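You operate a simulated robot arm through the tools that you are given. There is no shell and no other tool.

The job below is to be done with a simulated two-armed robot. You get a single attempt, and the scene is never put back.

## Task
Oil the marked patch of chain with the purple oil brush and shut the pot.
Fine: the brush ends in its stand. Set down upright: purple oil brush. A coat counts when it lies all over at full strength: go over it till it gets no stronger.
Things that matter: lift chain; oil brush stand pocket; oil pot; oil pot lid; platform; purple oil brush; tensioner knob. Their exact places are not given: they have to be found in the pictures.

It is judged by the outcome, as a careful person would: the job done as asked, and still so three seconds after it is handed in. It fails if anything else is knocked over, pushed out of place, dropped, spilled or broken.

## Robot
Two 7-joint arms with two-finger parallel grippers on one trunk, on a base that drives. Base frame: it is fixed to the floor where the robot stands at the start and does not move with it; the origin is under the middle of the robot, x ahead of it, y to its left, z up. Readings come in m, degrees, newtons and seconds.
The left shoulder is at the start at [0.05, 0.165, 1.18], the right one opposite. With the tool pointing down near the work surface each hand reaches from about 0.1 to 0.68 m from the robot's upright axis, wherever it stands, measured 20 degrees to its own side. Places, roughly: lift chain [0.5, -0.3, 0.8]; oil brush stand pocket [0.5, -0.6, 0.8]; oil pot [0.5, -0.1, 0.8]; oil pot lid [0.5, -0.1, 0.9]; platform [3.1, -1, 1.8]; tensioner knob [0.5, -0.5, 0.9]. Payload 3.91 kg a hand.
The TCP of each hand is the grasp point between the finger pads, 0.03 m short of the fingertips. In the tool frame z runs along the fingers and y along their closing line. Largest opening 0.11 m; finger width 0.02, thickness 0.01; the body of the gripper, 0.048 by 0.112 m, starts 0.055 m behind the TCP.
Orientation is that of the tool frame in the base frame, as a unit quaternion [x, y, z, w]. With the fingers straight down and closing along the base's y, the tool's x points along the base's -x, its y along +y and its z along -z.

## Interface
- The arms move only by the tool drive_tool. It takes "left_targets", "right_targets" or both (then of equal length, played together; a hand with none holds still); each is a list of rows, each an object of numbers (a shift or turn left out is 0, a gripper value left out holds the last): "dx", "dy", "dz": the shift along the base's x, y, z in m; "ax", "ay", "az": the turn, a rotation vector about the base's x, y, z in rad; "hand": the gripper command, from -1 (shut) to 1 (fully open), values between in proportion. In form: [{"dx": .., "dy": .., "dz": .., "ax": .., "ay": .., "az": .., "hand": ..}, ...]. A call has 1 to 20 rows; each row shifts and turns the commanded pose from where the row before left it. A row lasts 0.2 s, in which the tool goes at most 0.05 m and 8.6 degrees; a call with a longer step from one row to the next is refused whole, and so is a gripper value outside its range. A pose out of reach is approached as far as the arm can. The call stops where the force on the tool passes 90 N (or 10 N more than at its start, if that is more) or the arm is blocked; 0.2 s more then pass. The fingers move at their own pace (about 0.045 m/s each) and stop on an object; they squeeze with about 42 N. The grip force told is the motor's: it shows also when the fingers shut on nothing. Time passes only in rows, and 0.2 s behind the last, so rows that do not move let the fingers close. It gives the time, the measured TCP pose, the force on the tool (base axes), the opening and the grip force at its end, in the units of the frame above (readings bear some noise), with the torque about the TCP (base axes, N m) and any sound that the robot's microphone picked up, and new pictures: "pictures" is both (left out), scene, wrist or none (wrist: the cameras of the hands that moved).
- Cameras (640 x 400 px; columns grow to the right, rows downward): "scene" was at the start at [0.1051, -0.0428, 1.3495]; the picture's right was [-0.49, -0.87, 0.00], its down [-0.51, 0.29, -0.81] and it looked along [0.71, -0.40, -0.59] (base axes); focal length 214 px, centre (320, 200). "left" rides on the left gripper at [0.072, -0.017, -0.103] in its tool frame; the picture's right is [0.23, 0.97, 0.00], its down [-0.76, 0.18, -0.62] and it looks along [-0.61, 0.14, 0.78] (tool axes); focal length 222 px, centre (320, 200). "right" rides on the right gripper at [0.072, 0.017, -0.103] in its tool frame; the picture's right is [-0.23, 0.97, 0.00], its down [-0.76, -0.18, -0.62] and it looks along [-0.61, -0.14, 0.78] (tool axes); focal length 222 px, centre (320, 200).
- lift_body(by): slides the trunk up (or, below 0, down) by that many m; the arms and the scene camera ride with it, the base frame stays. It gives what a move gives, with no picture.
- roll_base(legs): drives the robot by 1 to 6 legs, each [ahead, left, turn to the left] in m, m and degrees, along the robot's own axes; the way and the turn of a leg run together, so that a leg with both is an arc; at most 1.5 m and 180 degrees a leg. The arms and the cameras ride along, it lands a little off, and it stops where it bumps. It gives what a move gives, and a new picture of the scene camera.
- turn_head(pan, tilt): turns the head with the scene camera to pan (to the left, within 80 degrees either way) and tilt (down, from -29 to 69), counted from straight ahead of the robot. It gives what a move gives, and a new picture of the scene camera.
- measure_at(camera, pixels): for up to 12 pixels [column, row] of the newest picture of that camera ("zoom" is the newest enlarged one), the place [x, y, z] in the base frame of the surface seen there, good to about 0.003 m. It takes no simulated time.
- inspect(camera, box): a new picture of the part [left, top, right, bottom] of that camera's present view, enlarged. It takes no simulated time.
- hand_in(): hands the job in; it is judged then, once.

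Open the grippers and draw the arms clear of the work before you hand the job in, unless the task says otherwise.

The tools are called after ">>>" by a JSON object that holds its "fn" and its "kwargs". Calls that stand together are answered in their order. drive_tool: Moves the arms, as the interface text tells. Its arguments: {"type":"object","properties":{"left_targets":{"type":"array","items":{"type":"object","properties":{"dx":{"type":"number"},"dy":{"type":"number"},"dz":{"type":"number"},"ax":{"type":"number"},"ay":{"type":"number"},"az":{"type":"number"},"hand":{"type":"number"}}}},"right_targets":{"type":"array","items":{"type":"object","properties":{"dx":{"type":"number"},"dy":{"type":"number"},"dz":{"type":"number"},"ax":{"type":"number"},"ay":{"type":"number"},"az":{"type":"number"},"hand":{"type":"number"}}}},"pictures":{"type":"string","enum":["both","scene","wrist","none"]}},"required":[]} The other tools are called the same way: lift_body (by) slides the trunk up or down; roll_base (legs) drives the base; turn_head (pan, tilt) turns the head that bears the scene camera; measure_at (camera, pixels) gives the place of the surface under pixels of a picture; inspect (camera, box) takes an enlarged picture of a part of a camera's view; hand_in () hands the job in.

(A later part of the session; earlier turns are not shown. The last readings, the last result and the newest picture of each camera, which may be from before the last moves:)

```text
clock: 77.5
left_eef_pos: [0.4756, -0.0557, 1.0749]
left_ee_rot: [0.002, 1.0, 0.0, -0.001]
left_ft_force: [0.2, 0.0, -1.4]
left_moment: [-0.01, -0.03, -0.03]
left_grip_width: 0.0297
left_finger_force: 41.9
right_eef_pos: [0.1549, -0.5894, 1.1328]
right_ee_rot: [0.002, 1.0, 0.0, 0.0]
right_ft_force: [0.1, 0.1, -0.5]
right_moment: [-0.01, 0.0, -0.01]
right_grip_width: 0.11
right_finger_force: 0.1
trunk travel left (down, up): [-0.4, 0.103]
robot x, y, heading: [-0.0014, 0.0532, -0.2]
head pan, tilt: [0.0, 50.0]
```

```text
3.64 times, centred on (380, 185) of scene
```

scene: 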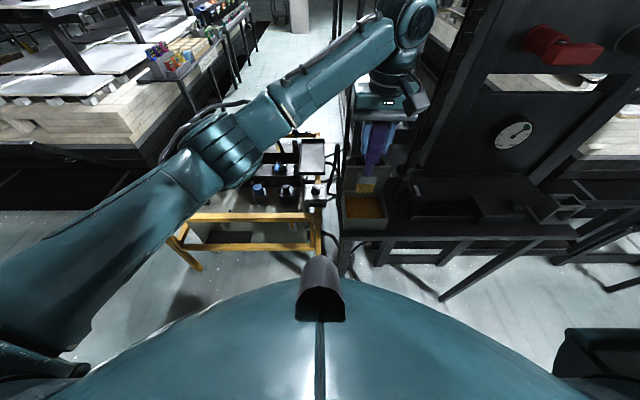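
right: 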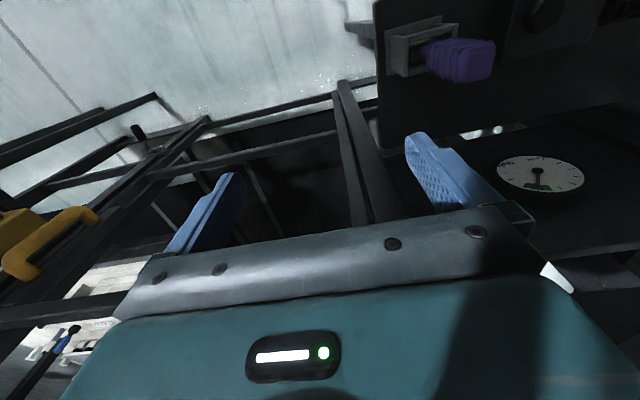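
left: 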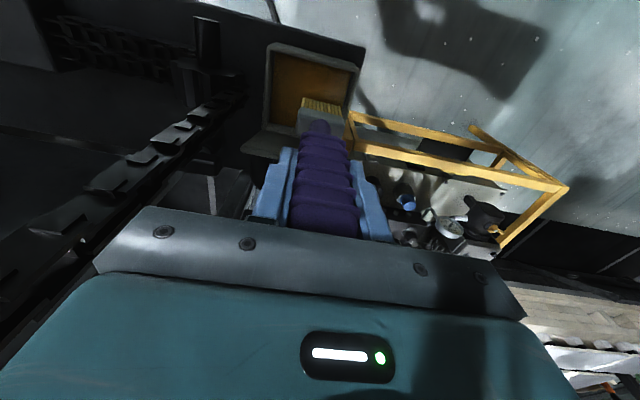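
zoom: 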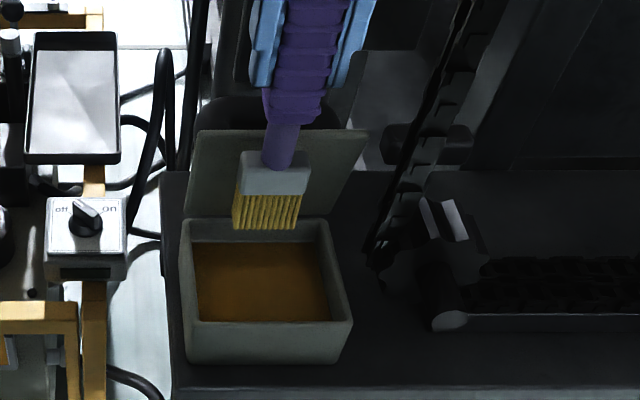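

The bristles are golden with oil and nothing drips. I draw the brush back to x≈0.37 and drive the base right to y≈-0.40 for the chain.

>>> {"fn": "drive_tool", "kwargs": {"left_targets": [{"dx": -0.035}, {"dx": -0.035}, {"dx": -0.035}], "pictures": "none"}}

>>> {"fn": "roll_base", "kwargs": {"legs": [[0, -0.455, 0]]}}

```text
clock: 78.3
left_eef_pos: [0.3698, -0.0574, 1.0748]
left_ee_rot: [0.002, 1.0, 0.0, -0.001]
left_ft_force: [-0.3, -0.1, -2.3]
left_moment: [-0.04, -0.02, 0.0]
left_grip_width: 0.0297
left_finger_force: 42.1
right_eef_pos: [0.1543, -0.5887, 1.1324]
right_ee_rot: [0.002, 1.0, 0.0, 0.0]
right_ft_force: [-0.1, 0.0, -0.1]
right_moment: [0.01, -0.03, 0.03]
right_grip_width: 0.1102
right_finger_force: 0.1
trunk travel left (down, up): [-0.4, 0.103]
robot x, y, heading: [0.0022, 0.0575, -0.1]
head pan, tilt: [0.0, 50.0]
```

```text
clock: 82.8
left_eef_pos: [0.3686, -0.5053, 1.0762]
left_ee_rot: [0.003, 1.0, -0.001, -0.001]
left_ft_force: [0.2, 0.0, -1.8]
left_moment: [-0.01, 0.0, -0.03]
left_grip_width: 0.0297
left_finger_force: 41.6
right_eef_pos: [0.1513, -1.0394, 1.1322]
right_ee_rot: [0.002, 1.0, 0.0, 0.0]
right_ft_force: [0.1, -0.2, -0.1]
right_moment: [0.0, -0.01, 0.02]
right_grip_width: 0.1101
right_finger_force: 0.0
trunk travel left (down, up): [-0.4, 0.103]
robot x, y, heading: [0.0012, -0.3918, -0.5]
head pan, tilt: [0.0, 50.0]
```

scene: 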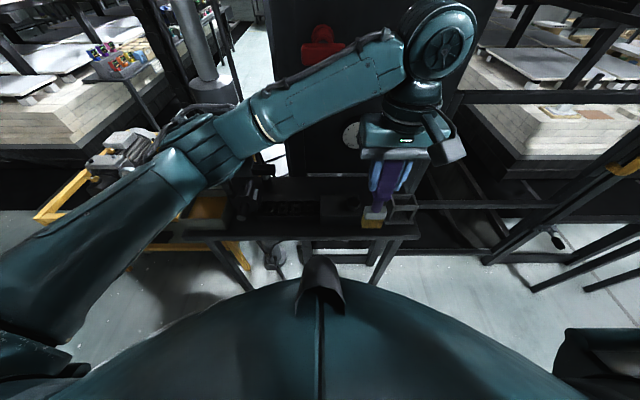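

Base at y≈-0.39. I move the brush left in front of the shelf to y≈-0.33, then forward above the chain run, still high (tip z≈0.927).

>>> {"fn": "drive_tool", "kwargs": {"left_targets": [{"dy": 0.045}, {"dy": 0.045}, {"dy": 0.045}, {"dy": 0.035}, {"dx": 0.04}, {"dx": 0.04}, {"dx": 0.043}], "pictures": "both"}}

>>> {"fn": "inspect", "kwargs": {"camera": "scene", "box": [220, 150, 400, 250]}}

>>> {"fn": "inspect", "kwargs": {"camera": "left", "box": [200, 30, 440, 180]}}

```text
clock: 84.4
left_eef_pos: [0.4905, -0.3367, 1.0793]
left_ee_rot: [0.003, 1.0, -0.001, 0.0]
left_ft_force: [0.0, -0.2, -1.9]
left_moment: [-0.02, -0.02, 0.01]
left_grip_width: 0.0295
left_finger_force: 42.0
right_eef_pos: [0.1515, -1.04, 1.1317]
right_ee_rot: [0.002, 1.0, 0.0, 0.0]
right_ft_force: [0.6, 0.6, 0.2]
right_moment: [0.0, 0.02, -0.02]
right_grip_width: 0.1102
right_finger_force: 0.1
trunk travel left (down, up): [-0.4, 0.103]
robot x, y, heading: [0.0024, -0.3959, -0.1]
head pan, tilt: [0.0, 50.0]
```

scene: 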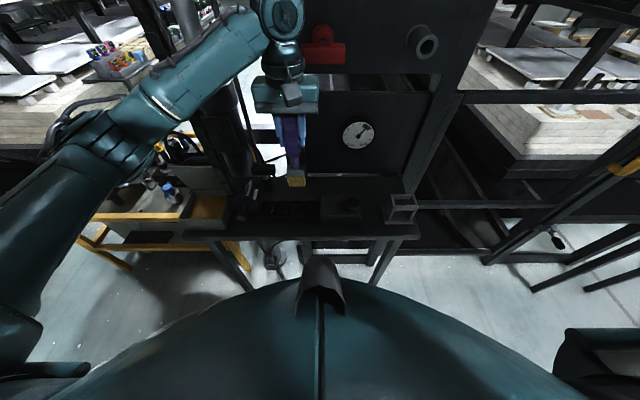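
left: 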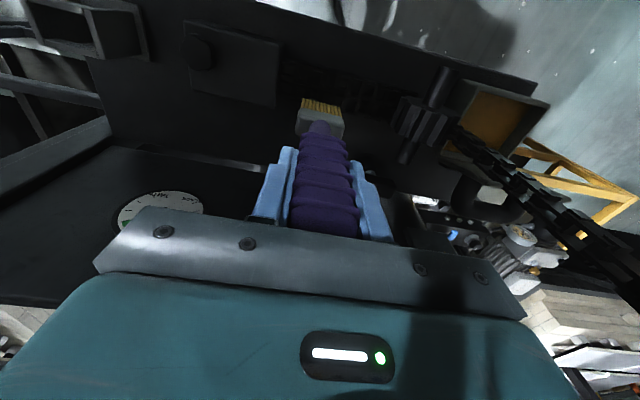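

```text
3.56 times, centred on (310, 200) of scene
```

zoom: 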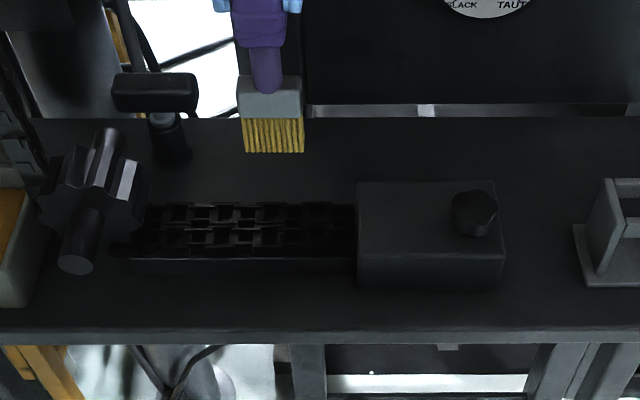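

```text
2.67 times, centred on (320, 105) of left
```

zoom: 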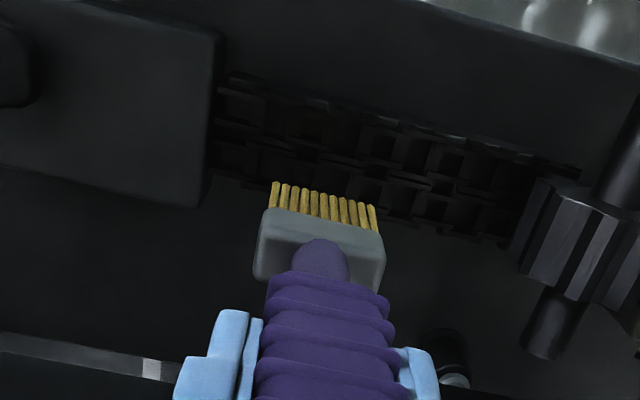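

Now the light on the chain is better. I enlarge the chain run in the scene picture to look for the mark once more.

>>> {"fn": "inspect", "kwargs": {"camera": "scene", "box": [255, 195, 325, 232]}}

>>> {"fn": "measure_at", "kwargs": {"camera": "zoom", "pixels": [[60, 130], [150, 130], [250, 130], [350, 130], [450, 130], [550, 130], [600, 130], [250, 180], [350, 180], [450, 180], [300, 240], [300, 100]]}}

```text
9.14 times, centred on (290, 214) of scene
```

zoom: 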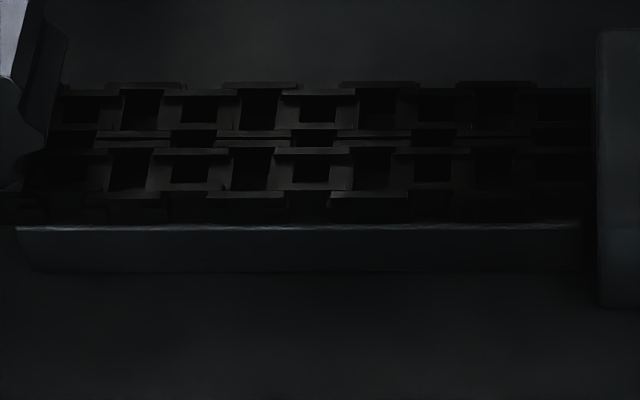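

```text
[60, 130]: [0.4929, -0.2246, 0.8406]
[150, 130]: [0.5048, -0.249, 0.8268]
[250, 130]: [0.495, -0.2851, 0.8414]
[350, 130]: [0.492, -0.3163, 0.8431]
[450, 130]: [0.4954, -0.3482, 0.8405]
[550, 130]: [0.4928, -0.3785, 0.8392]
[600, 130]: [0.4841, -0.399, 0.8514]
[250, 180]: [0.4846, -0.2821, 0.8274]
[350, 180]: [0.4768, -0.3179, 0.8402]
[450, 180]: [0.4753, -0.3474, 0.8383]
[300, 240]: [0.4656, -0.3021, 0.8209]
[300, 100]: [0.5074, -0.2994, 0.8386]
```

The run of links goes from y≈-0.22 (sprocket) to -0.395 (block), x 0.468–0.516, top z≈0.841. I lower the brush to just above the chain (tip ≈0.85) in the middle of the run.

>>> {"fn": "drive_tool", "kwargs": {"left_targets": [{"dz": -0.03, "dx": -0.005, "dy": 0.01}, {"dz": -0.03, "dy": 0.01}, {"dz": -0.02}, {"dz": -0.003}, {"dz": -0.002}, {"dz": -0.002}], "pictures": "both"}}

>>> {"fn": "inspect", "kwargs": {"camera": "scene", "box": [240, 170, 340, 235]}}

```text
clock: 85.8
left_eef_pos: [0.4861, -0.3171, 0.9895]
left_ee_rot: [0.003, 1.0, -0.001, 0.001]
left_ft_force: [-0.9, -0.4, -1.0]
left_moment: [0.02, -0.06, -0.02]
left_grip_width: 0.0296
left_finger_force: 41.7
right_eef_pos: [0.1506, -1.0389, 1.1317]
right_ee_rot: [0.002, 1.0, 0.0, 0.0]
right_ft_force: [0.5, 0.4, 0.7]
right_moment: [0.03, 0.0, -0.03]
right_grip_width: 0.1102
right_finger_force: 0.0
trunk travel left (down, up): [-0.4, 0.103]
robot x, y, heading: [-0.0016, -0.394, -0.3]
head pan, tilt: [0.0, 50.0]
```

scene: 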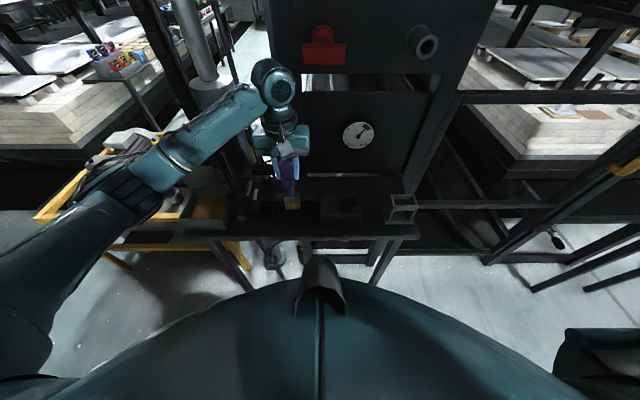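
left: 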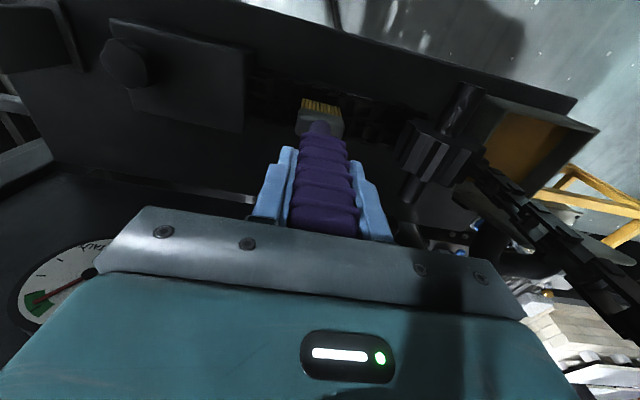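

```text
6.15 times, centred on (290, 202) of scene
```

zoom: 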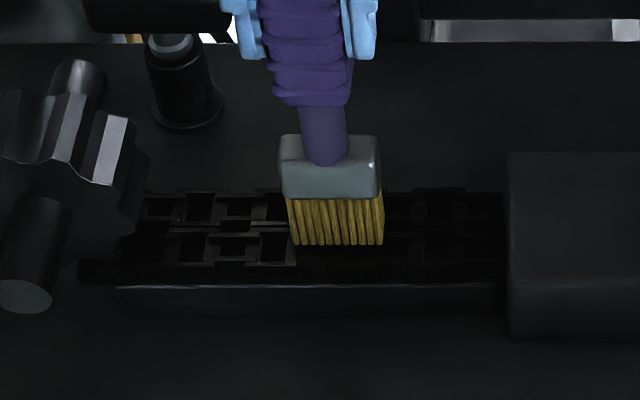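

The tip is almost on the links. I lower in 1 mm steps until light contact.

>>> {"fn": "drive_tool", "kwargs": {"left_targets": [{"dz": -0.001}, {"dz": -0.001}, {"dz": -0.001}], "pictures": "none"}}

```text
clock: 86.6
left_eef_pos: [0.4853, -0.3162, 0.989]
left_ee_rot: [0.004, 1.0, -0.001, 0.002]
left_ft_force: [-1.0, 0.8, 18.4]
left_moment: [0.51, 0.02, 0.01]
left_grip_width: 0.0298
left_finger_force: 42.5
right_eef_pos: [0.1504, -1.0399, 1.1345]
right_ee_rot: [0.002, 1.0, 0.001, 0.001]
right_ft_force: [1.6, -0.1, 0.6]
right_moment: [0.03, 0.0, 0.04]
right_grip_width: 0.1101
right_finger_force: 0.2
trunk travel left (down, up): [-0.4, 0.103]
robot x, y, heading: [0.0019, -0.3917, -0.3]
head pan, tilt: [0.0, 50.0]
```

Contact at TCP z≈0.989 (18 N). I ease up 1 mm and make a first short stroke toward the sprocket side, then look.

>>> {"fn": "drive_tool", "kwargs": {"left_targets": [{"dz": 0.001}, {"dy": 0.008}, {"dy": 0.008}, {"dy": 0.008}, {"dy": 0.008}, {"dy": 0.008}], "pictures": "both"}}

>>> {"fn": "inspect", "kwargs": {"camera": "scene", "box": [240, 170, 340, 235]}}

```text
clock: 88.0
left_eef_pos: [0.4861, -0.2797, 0.9888]
left_ee_rot: [0.005, 1.0, -0.002, 0.002]
left_ft_force: [0.1, -14.3, 20.4]
left_moment: [-1.78, -0.06, -0.05]
left_grip_width: 0.0296
left_finger_force: 42.4
right_eef_pos: [0.1505, -1.041, 1.1313]
right_ee_rot: [0.003, 1.0, 0.0, 0.001]
right_ft_force: [0.0, 0.1, 0.0]
right_moment: [0.0, 0.02, 0.03]
right_grip_width: 0.1099
right_finger_force: 0.1
trunk travel left (down, up): [-0.4, 0.103]
robot x, y, heading: [0.0005, -0.3915, -0.3]
head pan, tilt: [0.0, 50.0]
```

scene: 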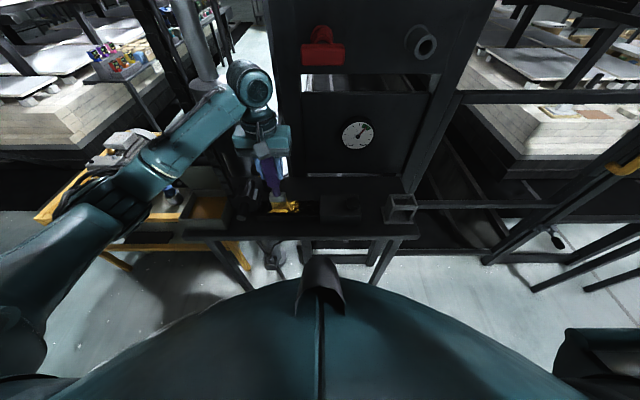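
left: 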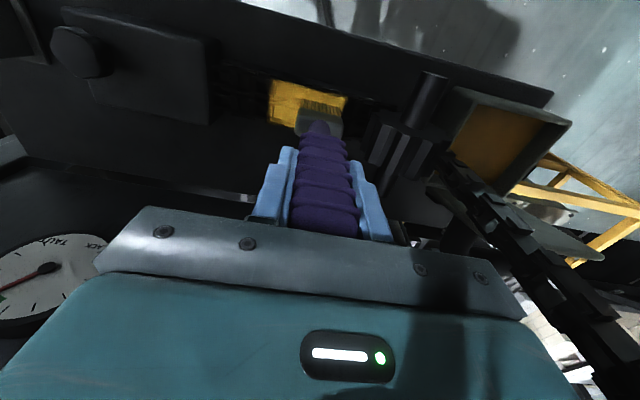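

```text
6.15 times, centred on (290, 202) of scene
```

zoom: 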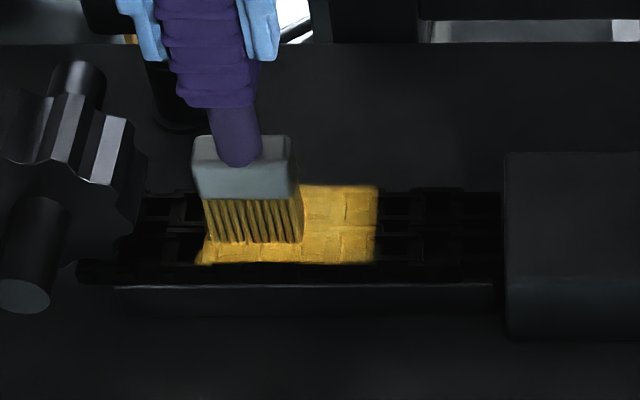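

The oil shows as a bright golden coat on the links. I measure its bounds to learn the brush's print and the patch's limits.

>>> {"fn": "measure_at", "kwargs": {"camera": "zoom", "pixels": [[376, 225], [372, 190], [372, 260], [320, 188], [320, 262], [215, 260], [250, 260], [200, 262], [340, 225], [385, 225], [250, 242], [205, 240]]}}

>>> {"fn": "inspect", "kwargs": {"camera": "left", "box": [240, 50, 400, 150]}}

```text
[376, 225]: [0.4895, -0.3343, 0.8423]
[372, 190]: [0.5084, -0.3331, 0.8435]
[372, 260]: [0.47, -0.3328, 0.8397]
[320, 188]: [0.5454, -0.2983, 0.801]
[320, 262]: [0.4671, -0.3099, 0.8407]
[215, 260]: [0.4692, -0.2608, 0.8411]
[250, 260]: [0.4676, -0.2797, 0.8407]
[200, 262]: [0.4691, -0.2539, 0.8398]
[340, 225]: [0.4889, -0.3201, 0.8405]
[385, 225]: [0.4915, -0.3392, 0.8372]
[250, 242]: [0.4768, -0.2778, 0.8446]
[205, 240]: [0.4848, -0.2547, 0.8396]
```

```text
4.00 times, centred on (320, 100) of left
```

zoom: 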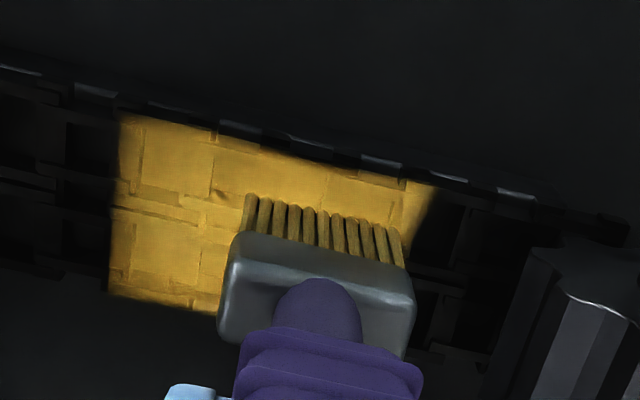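

The coat is golden over the full chain width (x 0.468–0.511) from y -0.336 to -0.254. I ease the pressure by 1 mm and go on toward the sprocket end, to brush centre y≈-0.252.

>>> {"fn": "drive_tool", "kwargs": {"left_targets": [{"dz": 0.001}, {"dy": 0.007}, {"dy": 0.007}, {"dy": 0.007}, {"dy": 0.006}], "pictures": "both"}}

>>> {"fn": "inspect", "kwargs": {"camera": "scene", "box": [240, 170, 340, 235]}}

>>> {"fn": "inspect", "kwargs": {"camera": "left", "box": [240, 50, 400, 150]}}

```text
clock: 89.2
left_eef_pos: [0.4862, -0.2502, 0.9887]
left_ee_rot: [0.003, 1.0, 0.001, -0.001]
left_ft_force: [1.4, -8.4, 12.1]
left_moment: [-1.13, -0.26, -0.11]
left_grip_width: 0.0296
left_finger_force: 42.2
right_eef_pos: [0.1507, -1.0396, 1.1311]
right_ee_rot: [0.003, 1.0, 0.001, 0.002]
right_ft_force: [1.2, -1.0, -0.1]
right_moment: [-0.01, -0.04, -0.02]
right_grip_width: 0.1098
right_finger_force: 0.1
trunk travel left (down, up): [-0.4, 0.103]
robot x, y, heading: [-0.0028, -0.3917, -0.4]
head pan, tilt: [0.0, 50.0]
```

scene: 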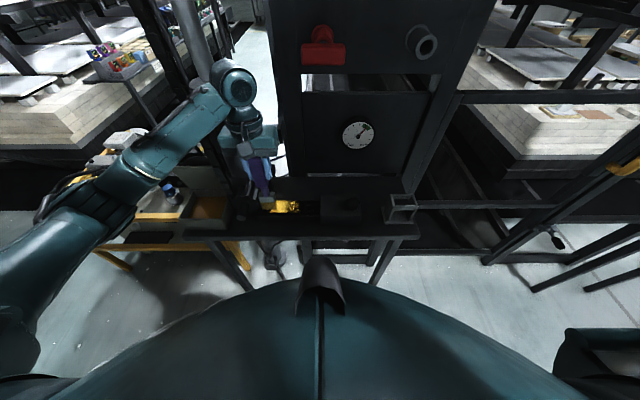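
left: 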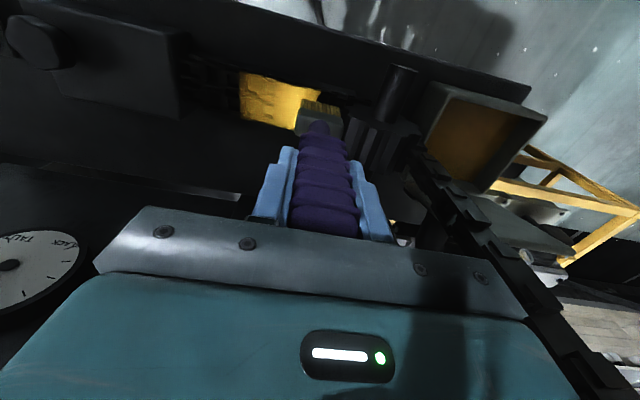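

```text
6.15 times, centred on (290, 202) of scene
```

zoom: 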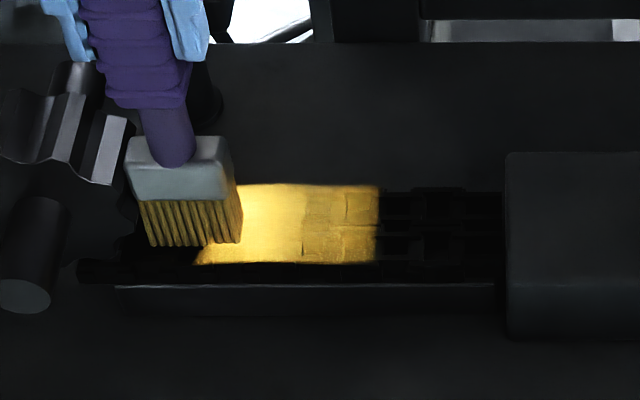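

```text
4.00 times, centred on (320, 100) of left
```

zoom: 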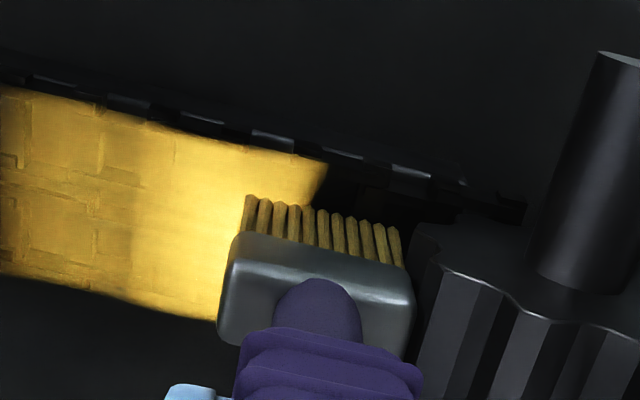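

The coat brightens where the brush dwelt; its left edge stays at y≈-0.255, so that seems to be the patch's end. I stroke slowly back the other way, past the right edge, to find the other end.

>>> {"fn": "drive_tool", "kwargs": {"left_targets": [{"dy": -0.007}, {"dy": -0.007}, {"dy": -0.007}, {"dy": -0.007}, {"dy": -0.007}, {"dy": -0.007}, {"dy": -0.007}, {"dy": -0.007}, {"dy": -0.007}, {"dy": -0.007}, {"dy": -0.007}, {"dy": -0.007}, {"dy": -0.007}, {"dy": -0.007}, {"dy": -0.007}], "pictures": "both"}}

>>> {"fn": "inspect", "kwargs": {"camera": "scene", "box": [240, 170, 340, 235]}}

>>> {"fn": "inspect", "kwargs": {"camera": "left", "box": [240, 50, 400, 150]}}

```text
clock: 92.4
left_eef_pos: [0.4866, -0.3546, 0.989]
left_ee_rot: [0.004, 1.0, -0.001, 0.0]
left_ft_force: [-0.3, 7.1, 8.9]
left_moment: [0.79, -0.01, 0.06]
left_grip_width: 0.0298
left_finger_force: 42.1
right_eef_pos: [0.1508, -1.0379, 1.1319]
right_ee_rot: [0.002, 1.0, 0.001, 0.0]
right_ft_force: [0.4, 0.5, 0.7]
right_moment: [0.01, 0.03, 0.02]
right_grip_width: 0.1098
right_finger_force: 0.0
trunk travel left (down, up): [-0.4, 0.103]
robot x, y, heading: [-0.0005, -0.393, -0.2]
head pan, tilt: [0.0, 50.0]
```

scene: 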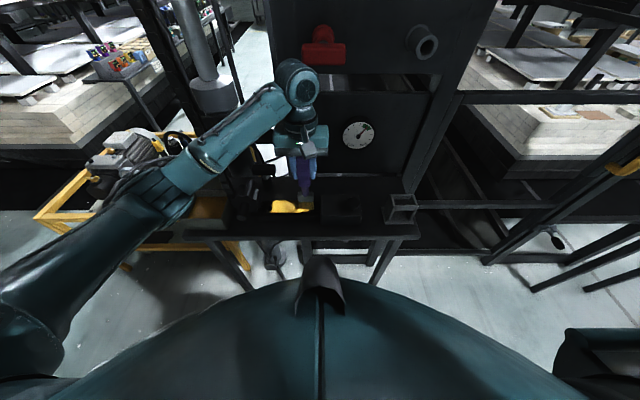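
left: 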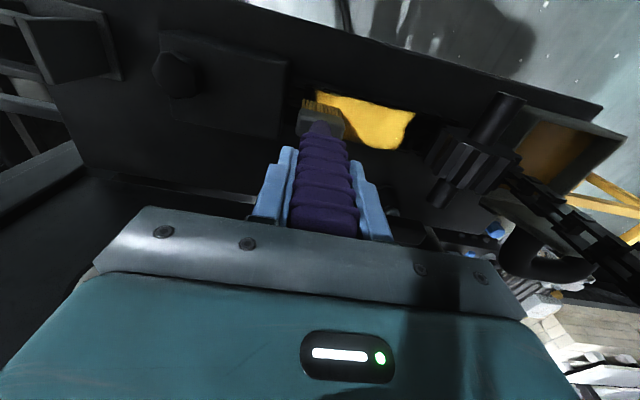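

```text
6.15 times, centred on (290, 202) of scene
```

zoom: 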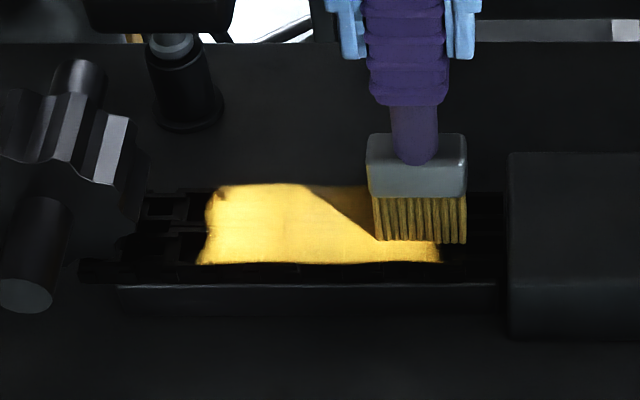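

```text
4.00 times, centred on (320, 100) of left
```

zoom: 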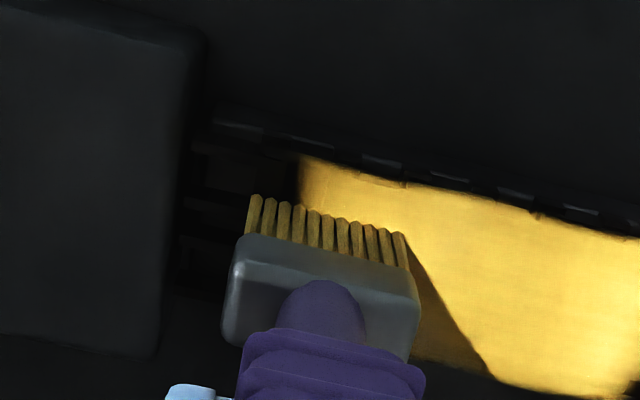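

The coat now runs further right, to about zoom x 440. I lift the brush and move it aside to the right to view the whole coat without its shadow.

>>> {"fn": "drive_tool", "kwargs": {"left_targets": [{"dz": 0.02}, {"dz": 0.03}, {"dy": -0.04, "dz": 0.02}, {"dy": -0.045}, {"dy": -0.045}], "pictures": "both"}}

>>> {"fn": "inspect", "kwargs": {"camera": "scene", "box": [250, 185, 330, 235]}}

>>> {"fn": "inspect", "kwargs": {"camera": "left", "box": [300, 60, 480, 170]}}

```text
clock: 93.6
left_eef_pos: [0.489, -0.4876, 1.0552]
left_ee_rot: [0.003, 1.0, 0.0, -0.001]
left_ft_force: [-1.1, -0.6, -0.7]
left_moment: [-0.01, 0.04, 0.01]
left_grip_width: 0.0297
left_finger_force: 42.0
right_eef_pos: [0.1513, -1.0408, 1.1314]
right_ee_rot: [0.002, 1.0, 0.001, 0.0]
right_ft_force: [-0.1, 0.0, -0.3]
right_moment: [0.0, -0.01, 0.02]
right_grip_width: 0.1099
right_finger_force: 0.1
trunk travel left (down, up): [-0.4, 0.103]
robot x, y, heading: [-0.0022, -0.3923, -0.3]
head pan, tilt: [0.0, 50.0]
```

scene: 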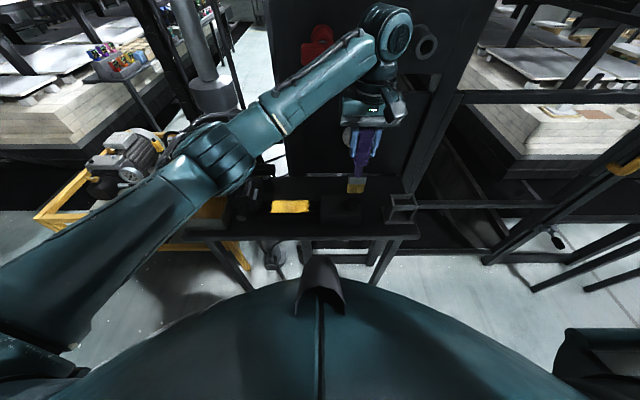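
left: 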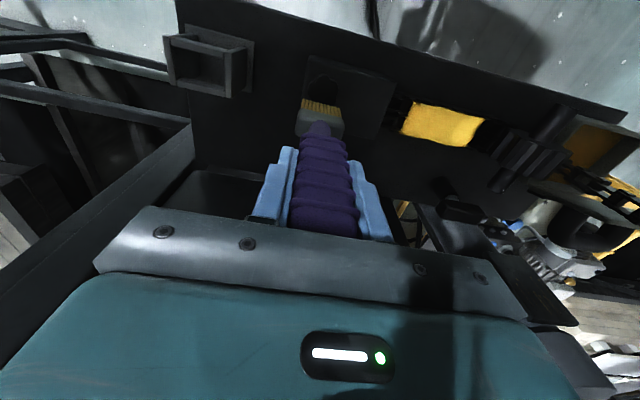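

```text
8.00 times, centred on (290, 210) of scene
```

zoom: 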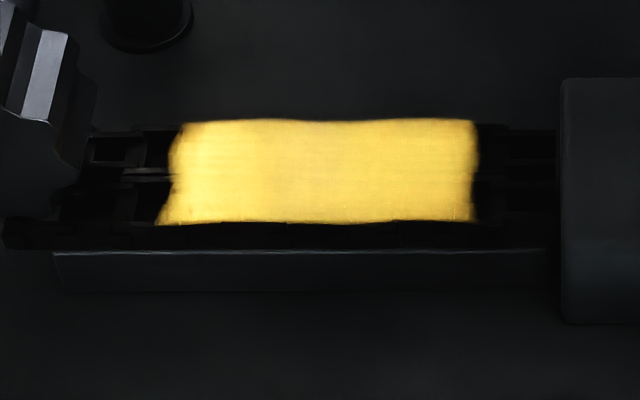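

```text
3.56 times, centred on (390, 115) of left
```

zoom: 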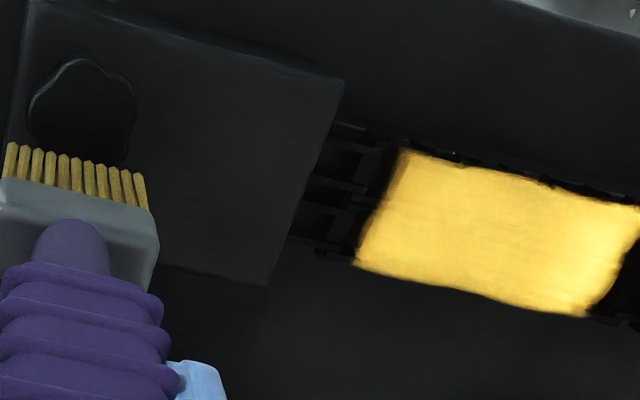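

The coat is a clean rectangle with sharp borders. I measure its corners and compare with where the brush went, to tell whether the borders are the patch's own.

>>> {"fn": "inspect", "kwargs": {"camera": "scene", "box": [250, 185, 330, 235]}}

>>> {"fn": "measure_at", "kwargs": {"camera": "zoom", "pixels": [[186, 126], [168, 170], [164, 216], [470, 124], [472, 170], [470, 216], [320, 126], [320, 216], [320, 170], [490, 170], [150, 172], [540, 170]]}}

```text
8.00 times, centred on (290, 210) of scene
```

zoom: 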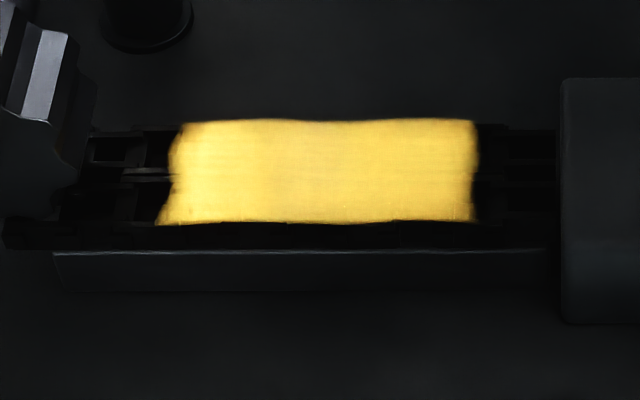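

```text
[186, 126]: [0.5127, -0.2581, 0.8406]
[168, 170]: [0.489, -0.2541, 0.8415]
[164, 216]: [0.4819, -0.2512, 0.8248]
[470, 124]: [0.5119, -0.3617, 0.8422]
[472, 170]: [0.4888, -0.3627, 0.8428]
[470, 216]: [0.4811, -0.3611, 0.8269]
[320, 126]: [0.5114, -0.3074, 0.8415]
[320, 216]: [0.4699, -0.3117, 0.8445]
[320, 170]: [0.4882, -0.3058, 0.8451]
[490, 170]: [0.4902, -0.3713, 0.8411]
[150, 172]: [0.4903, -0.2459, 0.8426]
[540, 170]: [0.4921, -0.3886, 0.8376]
```

The coat spans y -0.252…-0.364 and x 0.468–0.514, while the brush reached beyond both ends, so these are the patch's own borders. To reach full strength I go over it again along the far lane (x≈0.503).

>>> {"fn": "drive_tool", "kwargs": {"left_targets": [{"dy": 0.045, "dx": 0.005}, {"dy": 0.045, "dx": 0.005}, {"dy": 0.0446, "dx": 0.004}, {"dz": -0.03}, {"dz": -0.03}, {"dz": -0.005}, {"dz": -0.0025}, {"dz": -0.001}, {"dy": 0.009}, {"dy": 0.009}, {"dy": 0.009}, {"dy": 0.009}, {"dy": 0.009}, {"dy": 0.009}, {"dy": 0.009}, {"dy": 0.009}, {"dy": 0.009}, {"dy": 0.009}], "pictures": "scene"}}

>>> {"fn": "inspect", "kwargs": {"camera": "scene", "box": [250, 185, 330, 235]}}

```text
clock: 97.4
left_eef_pos: [0.5, -0.2584, 0.9914]
left_ee_rot: [0.003, 1.0, -0.001, 0.0]
left_ft_force: [-0.4, -0.8, -1.7]
left_moment: [-0.01, 0.03, -0.04]
left_grip_width: 0.0297
left_finger_force: 42.0
right_eef_pos: [0.1513, -1.0378, 1.1331]
right_ee_rot: [0.002, 1.0, 0.0, 0.0]
right_ft_force: [0.0, 0.2, 0.2]
right_moment: [-0.01, -0.02, -0.03]
right_grip_width: 0.1102
right_finger_force: 0.1
trunk travel left (down, up): [-0.4, 0.103]
robot x, y, heading: [-0.0002, -0.391, -0.4]
head pan, tilt: [0.0, 50.0]
```

scene: 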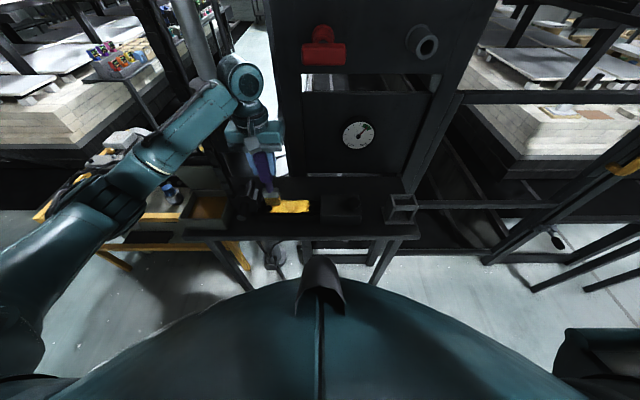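

```text
8.00 times, centred on (290, 210) of scene
```

zoom: 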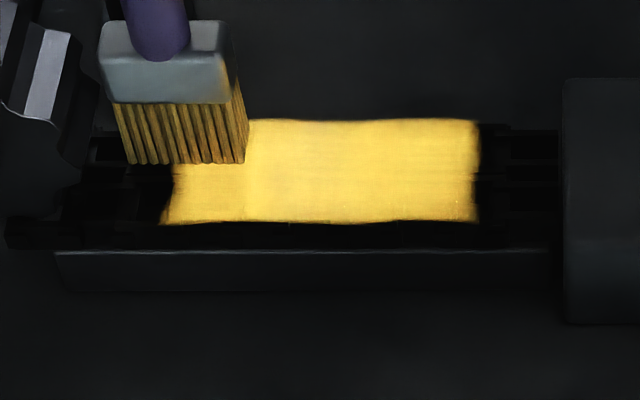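

That pass hovered 2 mm above (no force). I lower to light contact and stroke back along this far lane.

>>> {"fn": "drive_tool", "kwargs": {"left_targets": [{"dz": -0.002}, {"dz": -0.0015}, {"dz": -0.001}, {"dy": -0.008}, {"dy": -0.008}, {"dy": -0.008}, {"dy": -0.008}, {"dy": -0.008}, {"dy": -0.008}, {"dy": -0.008}, {"dy": -0.008}, {"dy": -0.008}, {"dy": -0.008}, {"dy": -0.008}, {"dy": -0.008}], "pictures": "both"}}

>>> {"fn": "inspect", "kwargs": {"camera": "scene", "box": [250, 185, 330, 235]}}

```text
clock: 100.6
left_eef_pos: [0.4994, -0.3523, 0.9863]
left_ee_rot: [0.002, 1.0, 0.001, -0.001]
left_ft_force: [-0.9, 17.2, 22.3]
left_moment: [2.04, -0.07, 0.06]
left_grip_width: 0.0297
left_finger_force: 41.8
right_eef_pos: [0.1503, -1.0394, 1.1329]
right_ee_rot: [0.003, 1.0, -0.001, 0.002]
right_ft_force: [0.1, 0.3, 0.2]
right_moment: [0.04, 0.0, 0.03]
right_grip_width: 0.11
right_finger_force: 0.1
trunk travel left (down, up): [-0.4, 0.103]
robot x, y, heading: [-0.0019, -0.3884, -0.2]
head pan, tilt: [0.0, 50.0]
```

scene: 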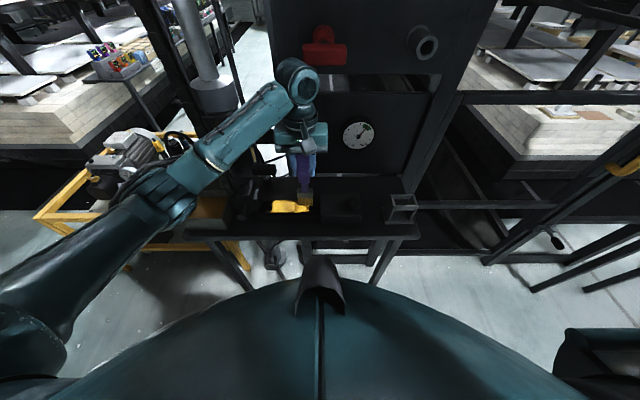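
left: 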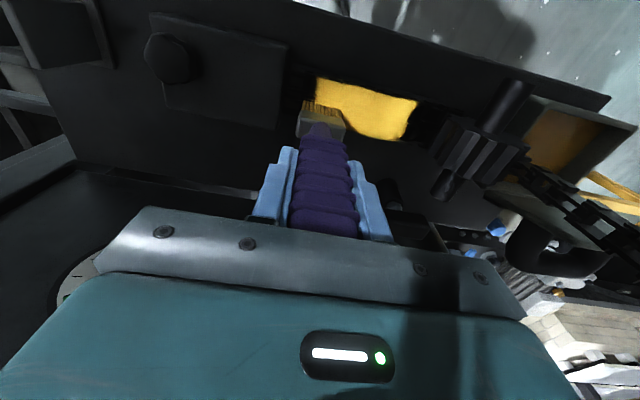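

```text
8.00 times, centred on (290, 210) of scene
```

zoom: 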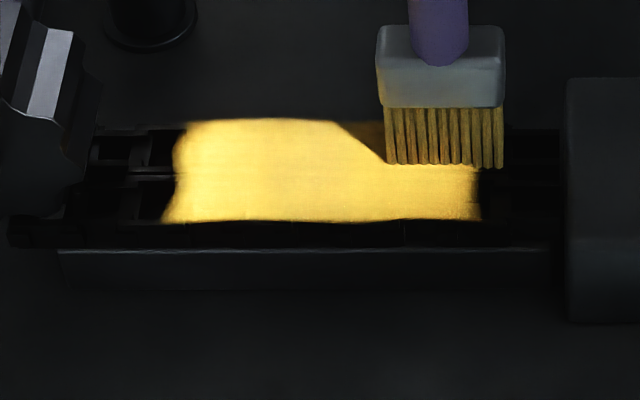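

Contact pass done (22 N down, 17 N drag at its end). I ease up 1.5 mm, shift to the near lane (x≈0.480) and stroke toward the sprocket.

>>> {"fn": "drive_tool", "kwargs": {"left_targets": [{"dz": 0.0035}, {"dx": -0.01}, {"dx": -0.01}, {"dz": -0.0015}, {"dy": 0.008}, {"dy": 0.008}, {"dy": 0.008}, {"dy": 0.008}, {"dy": 0.008}, {"dy": 0.008}, {"dy": 0.008}, {"dy": 0.008}, {"dy": 0.008}, {"dy": 0.008}, {"dy": 0.008}, {"dy": 0.008}], "pictures": "scene"}}

>>> {"fn": "inspect", "kwargs": {"camera": "scene", "box": [250, 185, 330, 235]}}

```text
clock: 104.0
left_eef_pos: [0.4799, -0.2577, 0.9872]
left_ee_rot: [0.004, 1.0, 0.0, -0.001]
left_ft_force: [0.1, 0.5, -1.6]
left_moment: [-0.02, -0.02, 0.0]
left_grip_width: 0.0296
left_finger_force: 41.9
right_eef_pos: [0.1515, -1.0391, 1.1328]
right_ee_rot: [0.003, 1.0, 0.001, 0.0]
right_ft_force: [0.5, -0.9, 0.8]
right_moment: [-0.01, 0.05, -0.01]
right_grip_width: 0.1101
right_finger_force: 0.1
trunk travel left (down, up): [-0.4, 0.103]
robot x, y, heading: [-0.0027, -0.3875, -0.3]
head pan, tilt: [0.0, 50.0]
```

scene: 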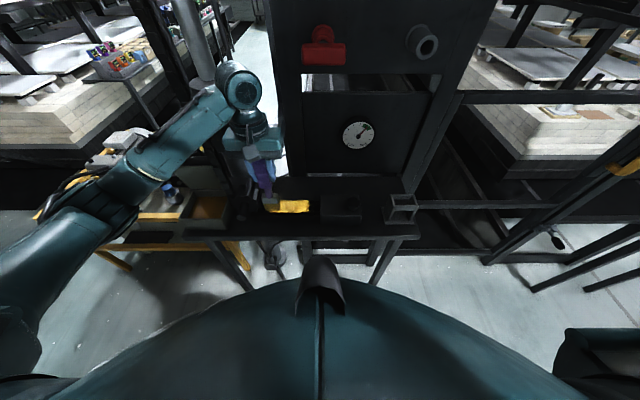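

```text
8.00 times, centred on (290, 210) of scene
```

zoom: 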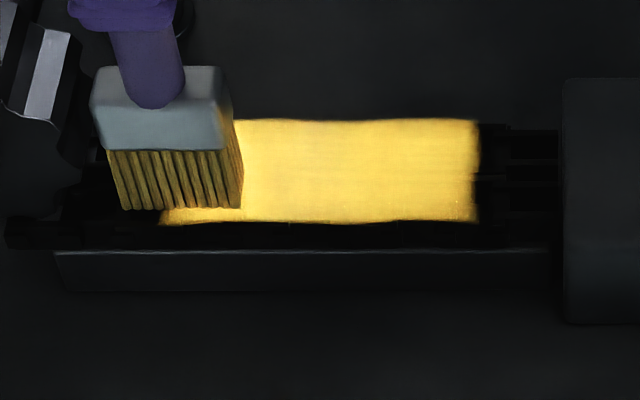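

No contact at the end of that pass, so I lower 2.5 mm and stroke back along the near lane in contact.

>>> {"fn": "drive_tool", "kwargs": {"left_targets": [{"dz": -0.0015}, {"dz": -0.0015}, {"dy": -0.008}, {"dy": -0.008}, {"dy": -0.008}, {"dy": -0.008}, {"dy": -0.008}, {"dy": -0.008}, {"dy": -0.008}, {"dy": -0.008}, {"dy": -0.008}, {"dy": -0.008}, {"dy": -0.008}, {"dy": -0.008}], "pictures": "both"}}

>>> {"fn": "inspect", "kwargs": {"camera": "scene", "box": [250, 185, 330, 235]}}

>>> {"fn": "inspect", "kwargs": {"camera": "left", "box": [240, 60, 440, 190]}}

```text
clock: 107.0
left_eef_pos: [0.4798, -0.3508, 0.9863]
left_ee_rot: [0.002, 1.0, 0.004, 0.001]
left_ft_force: [-0.3, 24.9, 35.8]
left_moment: [3.07, -0.02, 0.06]
left_grip_width: 0.0303
left_finger_force: 42.0
right_eef_pos: [0.1494, -1.0386, 1.1344]
right_ee_rot: [0.003, 1.0, 0.0, 0.002]
right_ft_force: [0.0, 0.6, 0.4]
right_moment: [0.01, 0.03, 0.03]
right_grip_width: 0.11
right_finger_force: 0.2
trunk travel left (down, up): [-0.4, 0.103]
robot x, y, heading: [-0.0021, -0.39, -0.5]
head pan, tilt: [0.0, 50.0]
```

scene: 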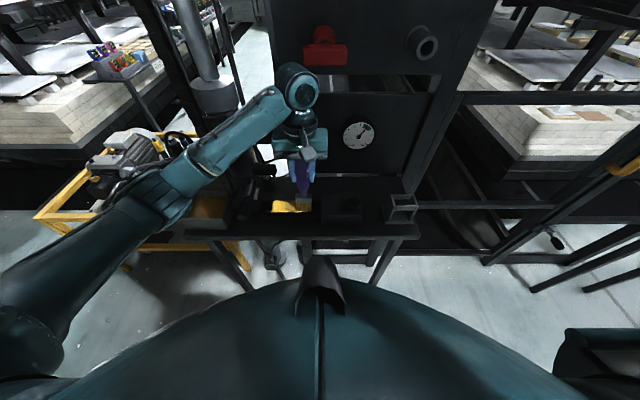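
left: 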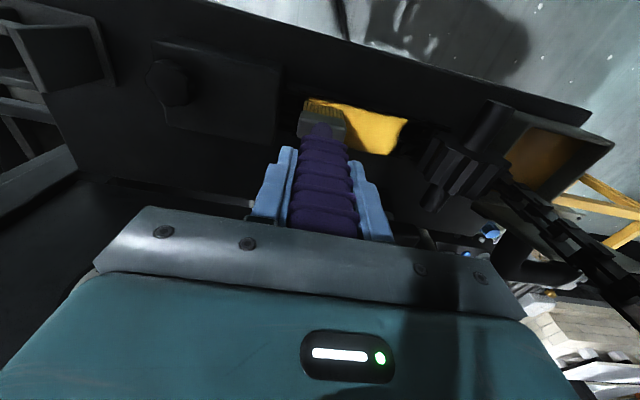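

```text
8.00 times, centred on (290, 210) of scene
```

zoom: 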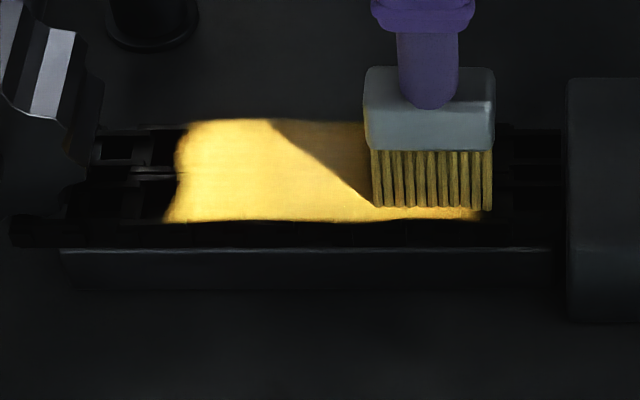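

```text
3.08 times, centred on (340, 125) of left
```

zoom: 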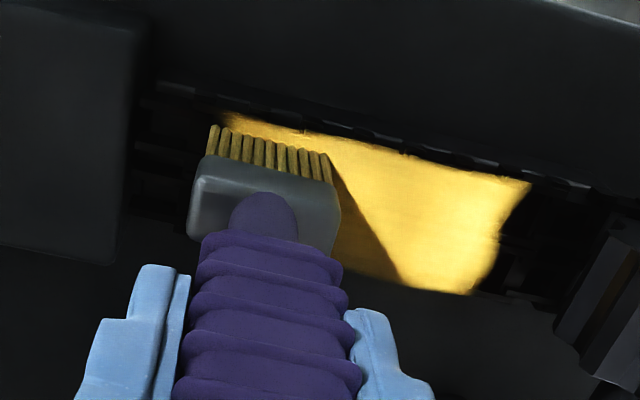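

The pressure rose to 36 N toward the right end, so I lift now and move aside to inspect the coat and the brush's attitude.

>>> {"fn": "drive_tool", "kwargs": {"left_targets": [{"dz": 0.02}, {"dz": 0.03}, {"dz": 0.025, "dy": -0.03}, {"dy": -0.045}, {"dy": -0.045}, {"dy": -0.01}], "pictures": "both"}}

>>> {"fn": "inspect", "kwargs": {"camera": "scene", "box": [250, 185, 330, 235]}}

>>> {"fn": "inspect", "kwargs": {"camera": "left", "box": [220, 60, 500, 220]}}

```text
clock: 108.4
left_eef_pos: [0.4802, -0.4844, 1.0588]
left_ee_rot: [0.003, 1.0, -0.001, 0.0]
left_ft_force: [0.6, -0.4, -1.2]
left_moment: [0.0, 0.03, -0.02]
left_grip_width: 0.0297
left_finger_force: 42.1
right_eef_pos: [0.1515, -1.0398, 1.1324]
right_ee_rot: [0.002, 1.0, 0.0, 0.0]
right_ft_force: [0.1, -0.4, -0.5]
right_moment: [0.02, 0.01, 0.04]
right_grip_width: 0.11
right_finger_force: 0.0
trunk travel left (down, up): [-0.4, 0.103]
robot x, y, heading: [-0.0002, -0.3896, -0.5]
head pan, tilt: [0.0, 50.0]
```

scene: 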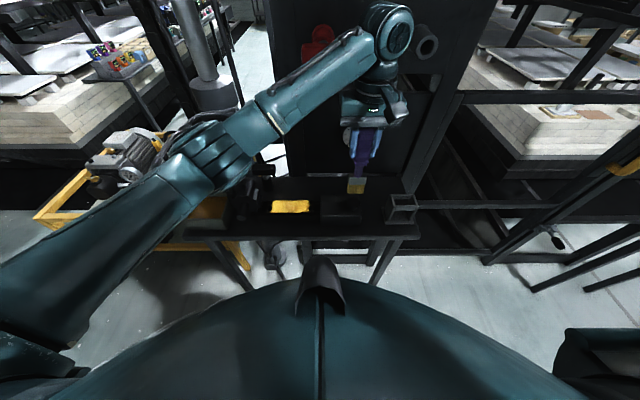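
left: 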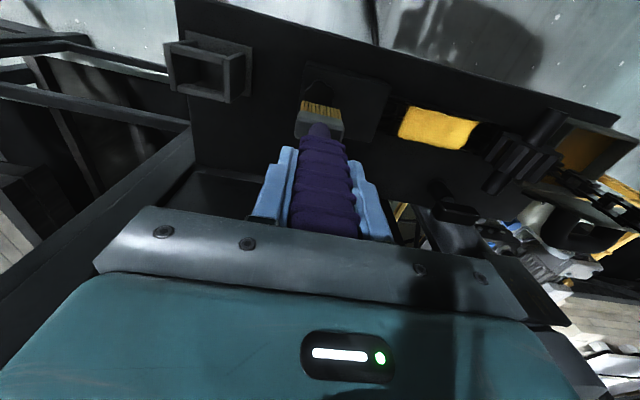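

```text
8.00 times, centred on (290, 210) of scene
```

zoom: 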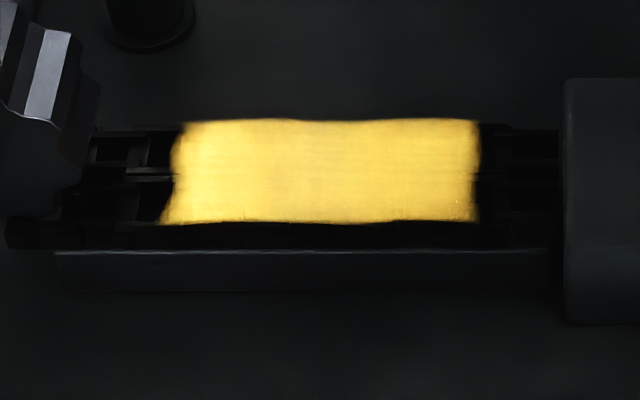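

```text
2.29 times, centred on (360, 140) of left
```

zoom: 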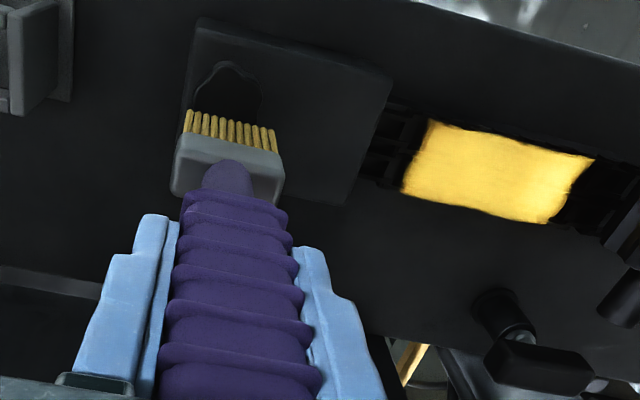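

The coat looks even and no brighter than before the last passes. I enlarge its left and right ends to check for thin spots at the borders.

>>> {"fn": "inspect", "kwargs": {"camera": "scene", "box": [266, 196, 292, 216]}}

>>> {"fn": "inspect", "kwargs": {"camera": "scene", "box": [288, 196, 314, 216]}}

>>> {"fn": "inspect", "kwargs": {"camera": "left", "box": [385, 100, 490, 165]}}

```text
16.00 times, centred on (279, 206) of scene
```

zoom: 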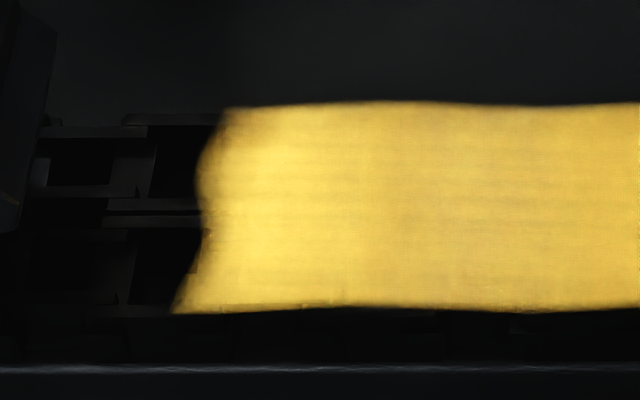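

```text
16.00 times, centred on (301, 206) of scene
```

zoom: 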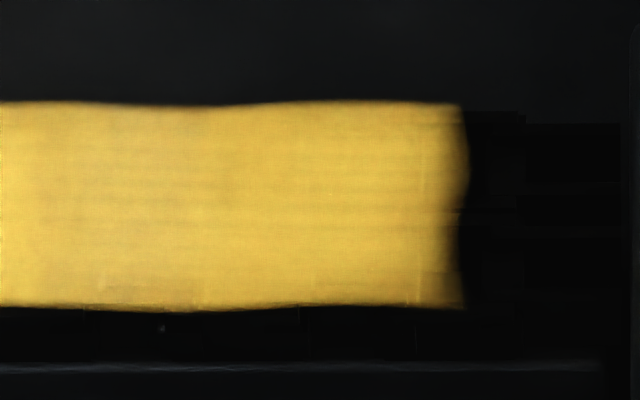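

```text
6.10 times, centred on (438, 132) of left
```

zoom: 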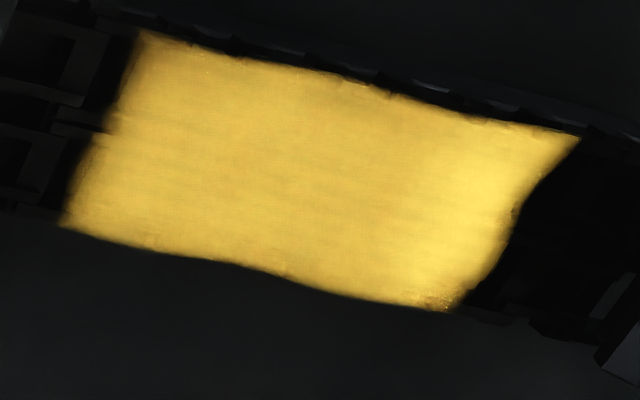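

Only the extreme borders (far-left corner and the right edge) look a touch thinner. I check the bristle tip offset, then will do extra passes along the edges.

>>> {"fn": "measure_at", "kwargs": {"camera": "left", "pixels": [[304, 102], [313, 104], [322, 105], [331, 107], [338, 110], [304, 110], [336, 118], [320, 113], [318, 125], [320, 160], [310, 200]]}}

>>> {"fn": "measure_at", "kwargs": {"camera": "scene", "pixels": [[350, 192], [355, 192], [360, 192], [356, 187], [356, 183], [356, 178]]}}

```text
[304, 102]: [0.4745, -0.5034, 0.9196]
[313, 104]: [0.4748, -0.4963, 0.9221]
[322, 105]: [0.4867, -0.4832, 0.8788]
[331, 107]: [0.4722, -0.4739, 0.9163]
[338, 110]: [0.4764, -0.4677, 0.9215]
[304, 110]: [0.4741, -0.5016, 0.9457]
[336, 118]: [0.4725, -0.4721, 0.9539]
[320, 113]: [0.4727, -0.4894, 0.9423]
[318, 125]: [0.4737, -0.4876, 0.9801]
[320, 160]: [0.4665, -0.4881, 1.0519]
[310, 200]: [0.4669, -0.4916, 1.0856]
```

```text
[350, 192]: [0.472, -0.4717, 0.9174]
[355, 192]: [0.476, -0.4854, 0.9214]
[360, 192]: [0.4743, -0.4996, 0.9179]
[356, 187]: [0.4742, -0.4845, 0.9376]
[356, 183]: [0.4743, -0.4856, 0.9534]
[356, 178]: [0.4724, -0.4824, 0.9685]
```

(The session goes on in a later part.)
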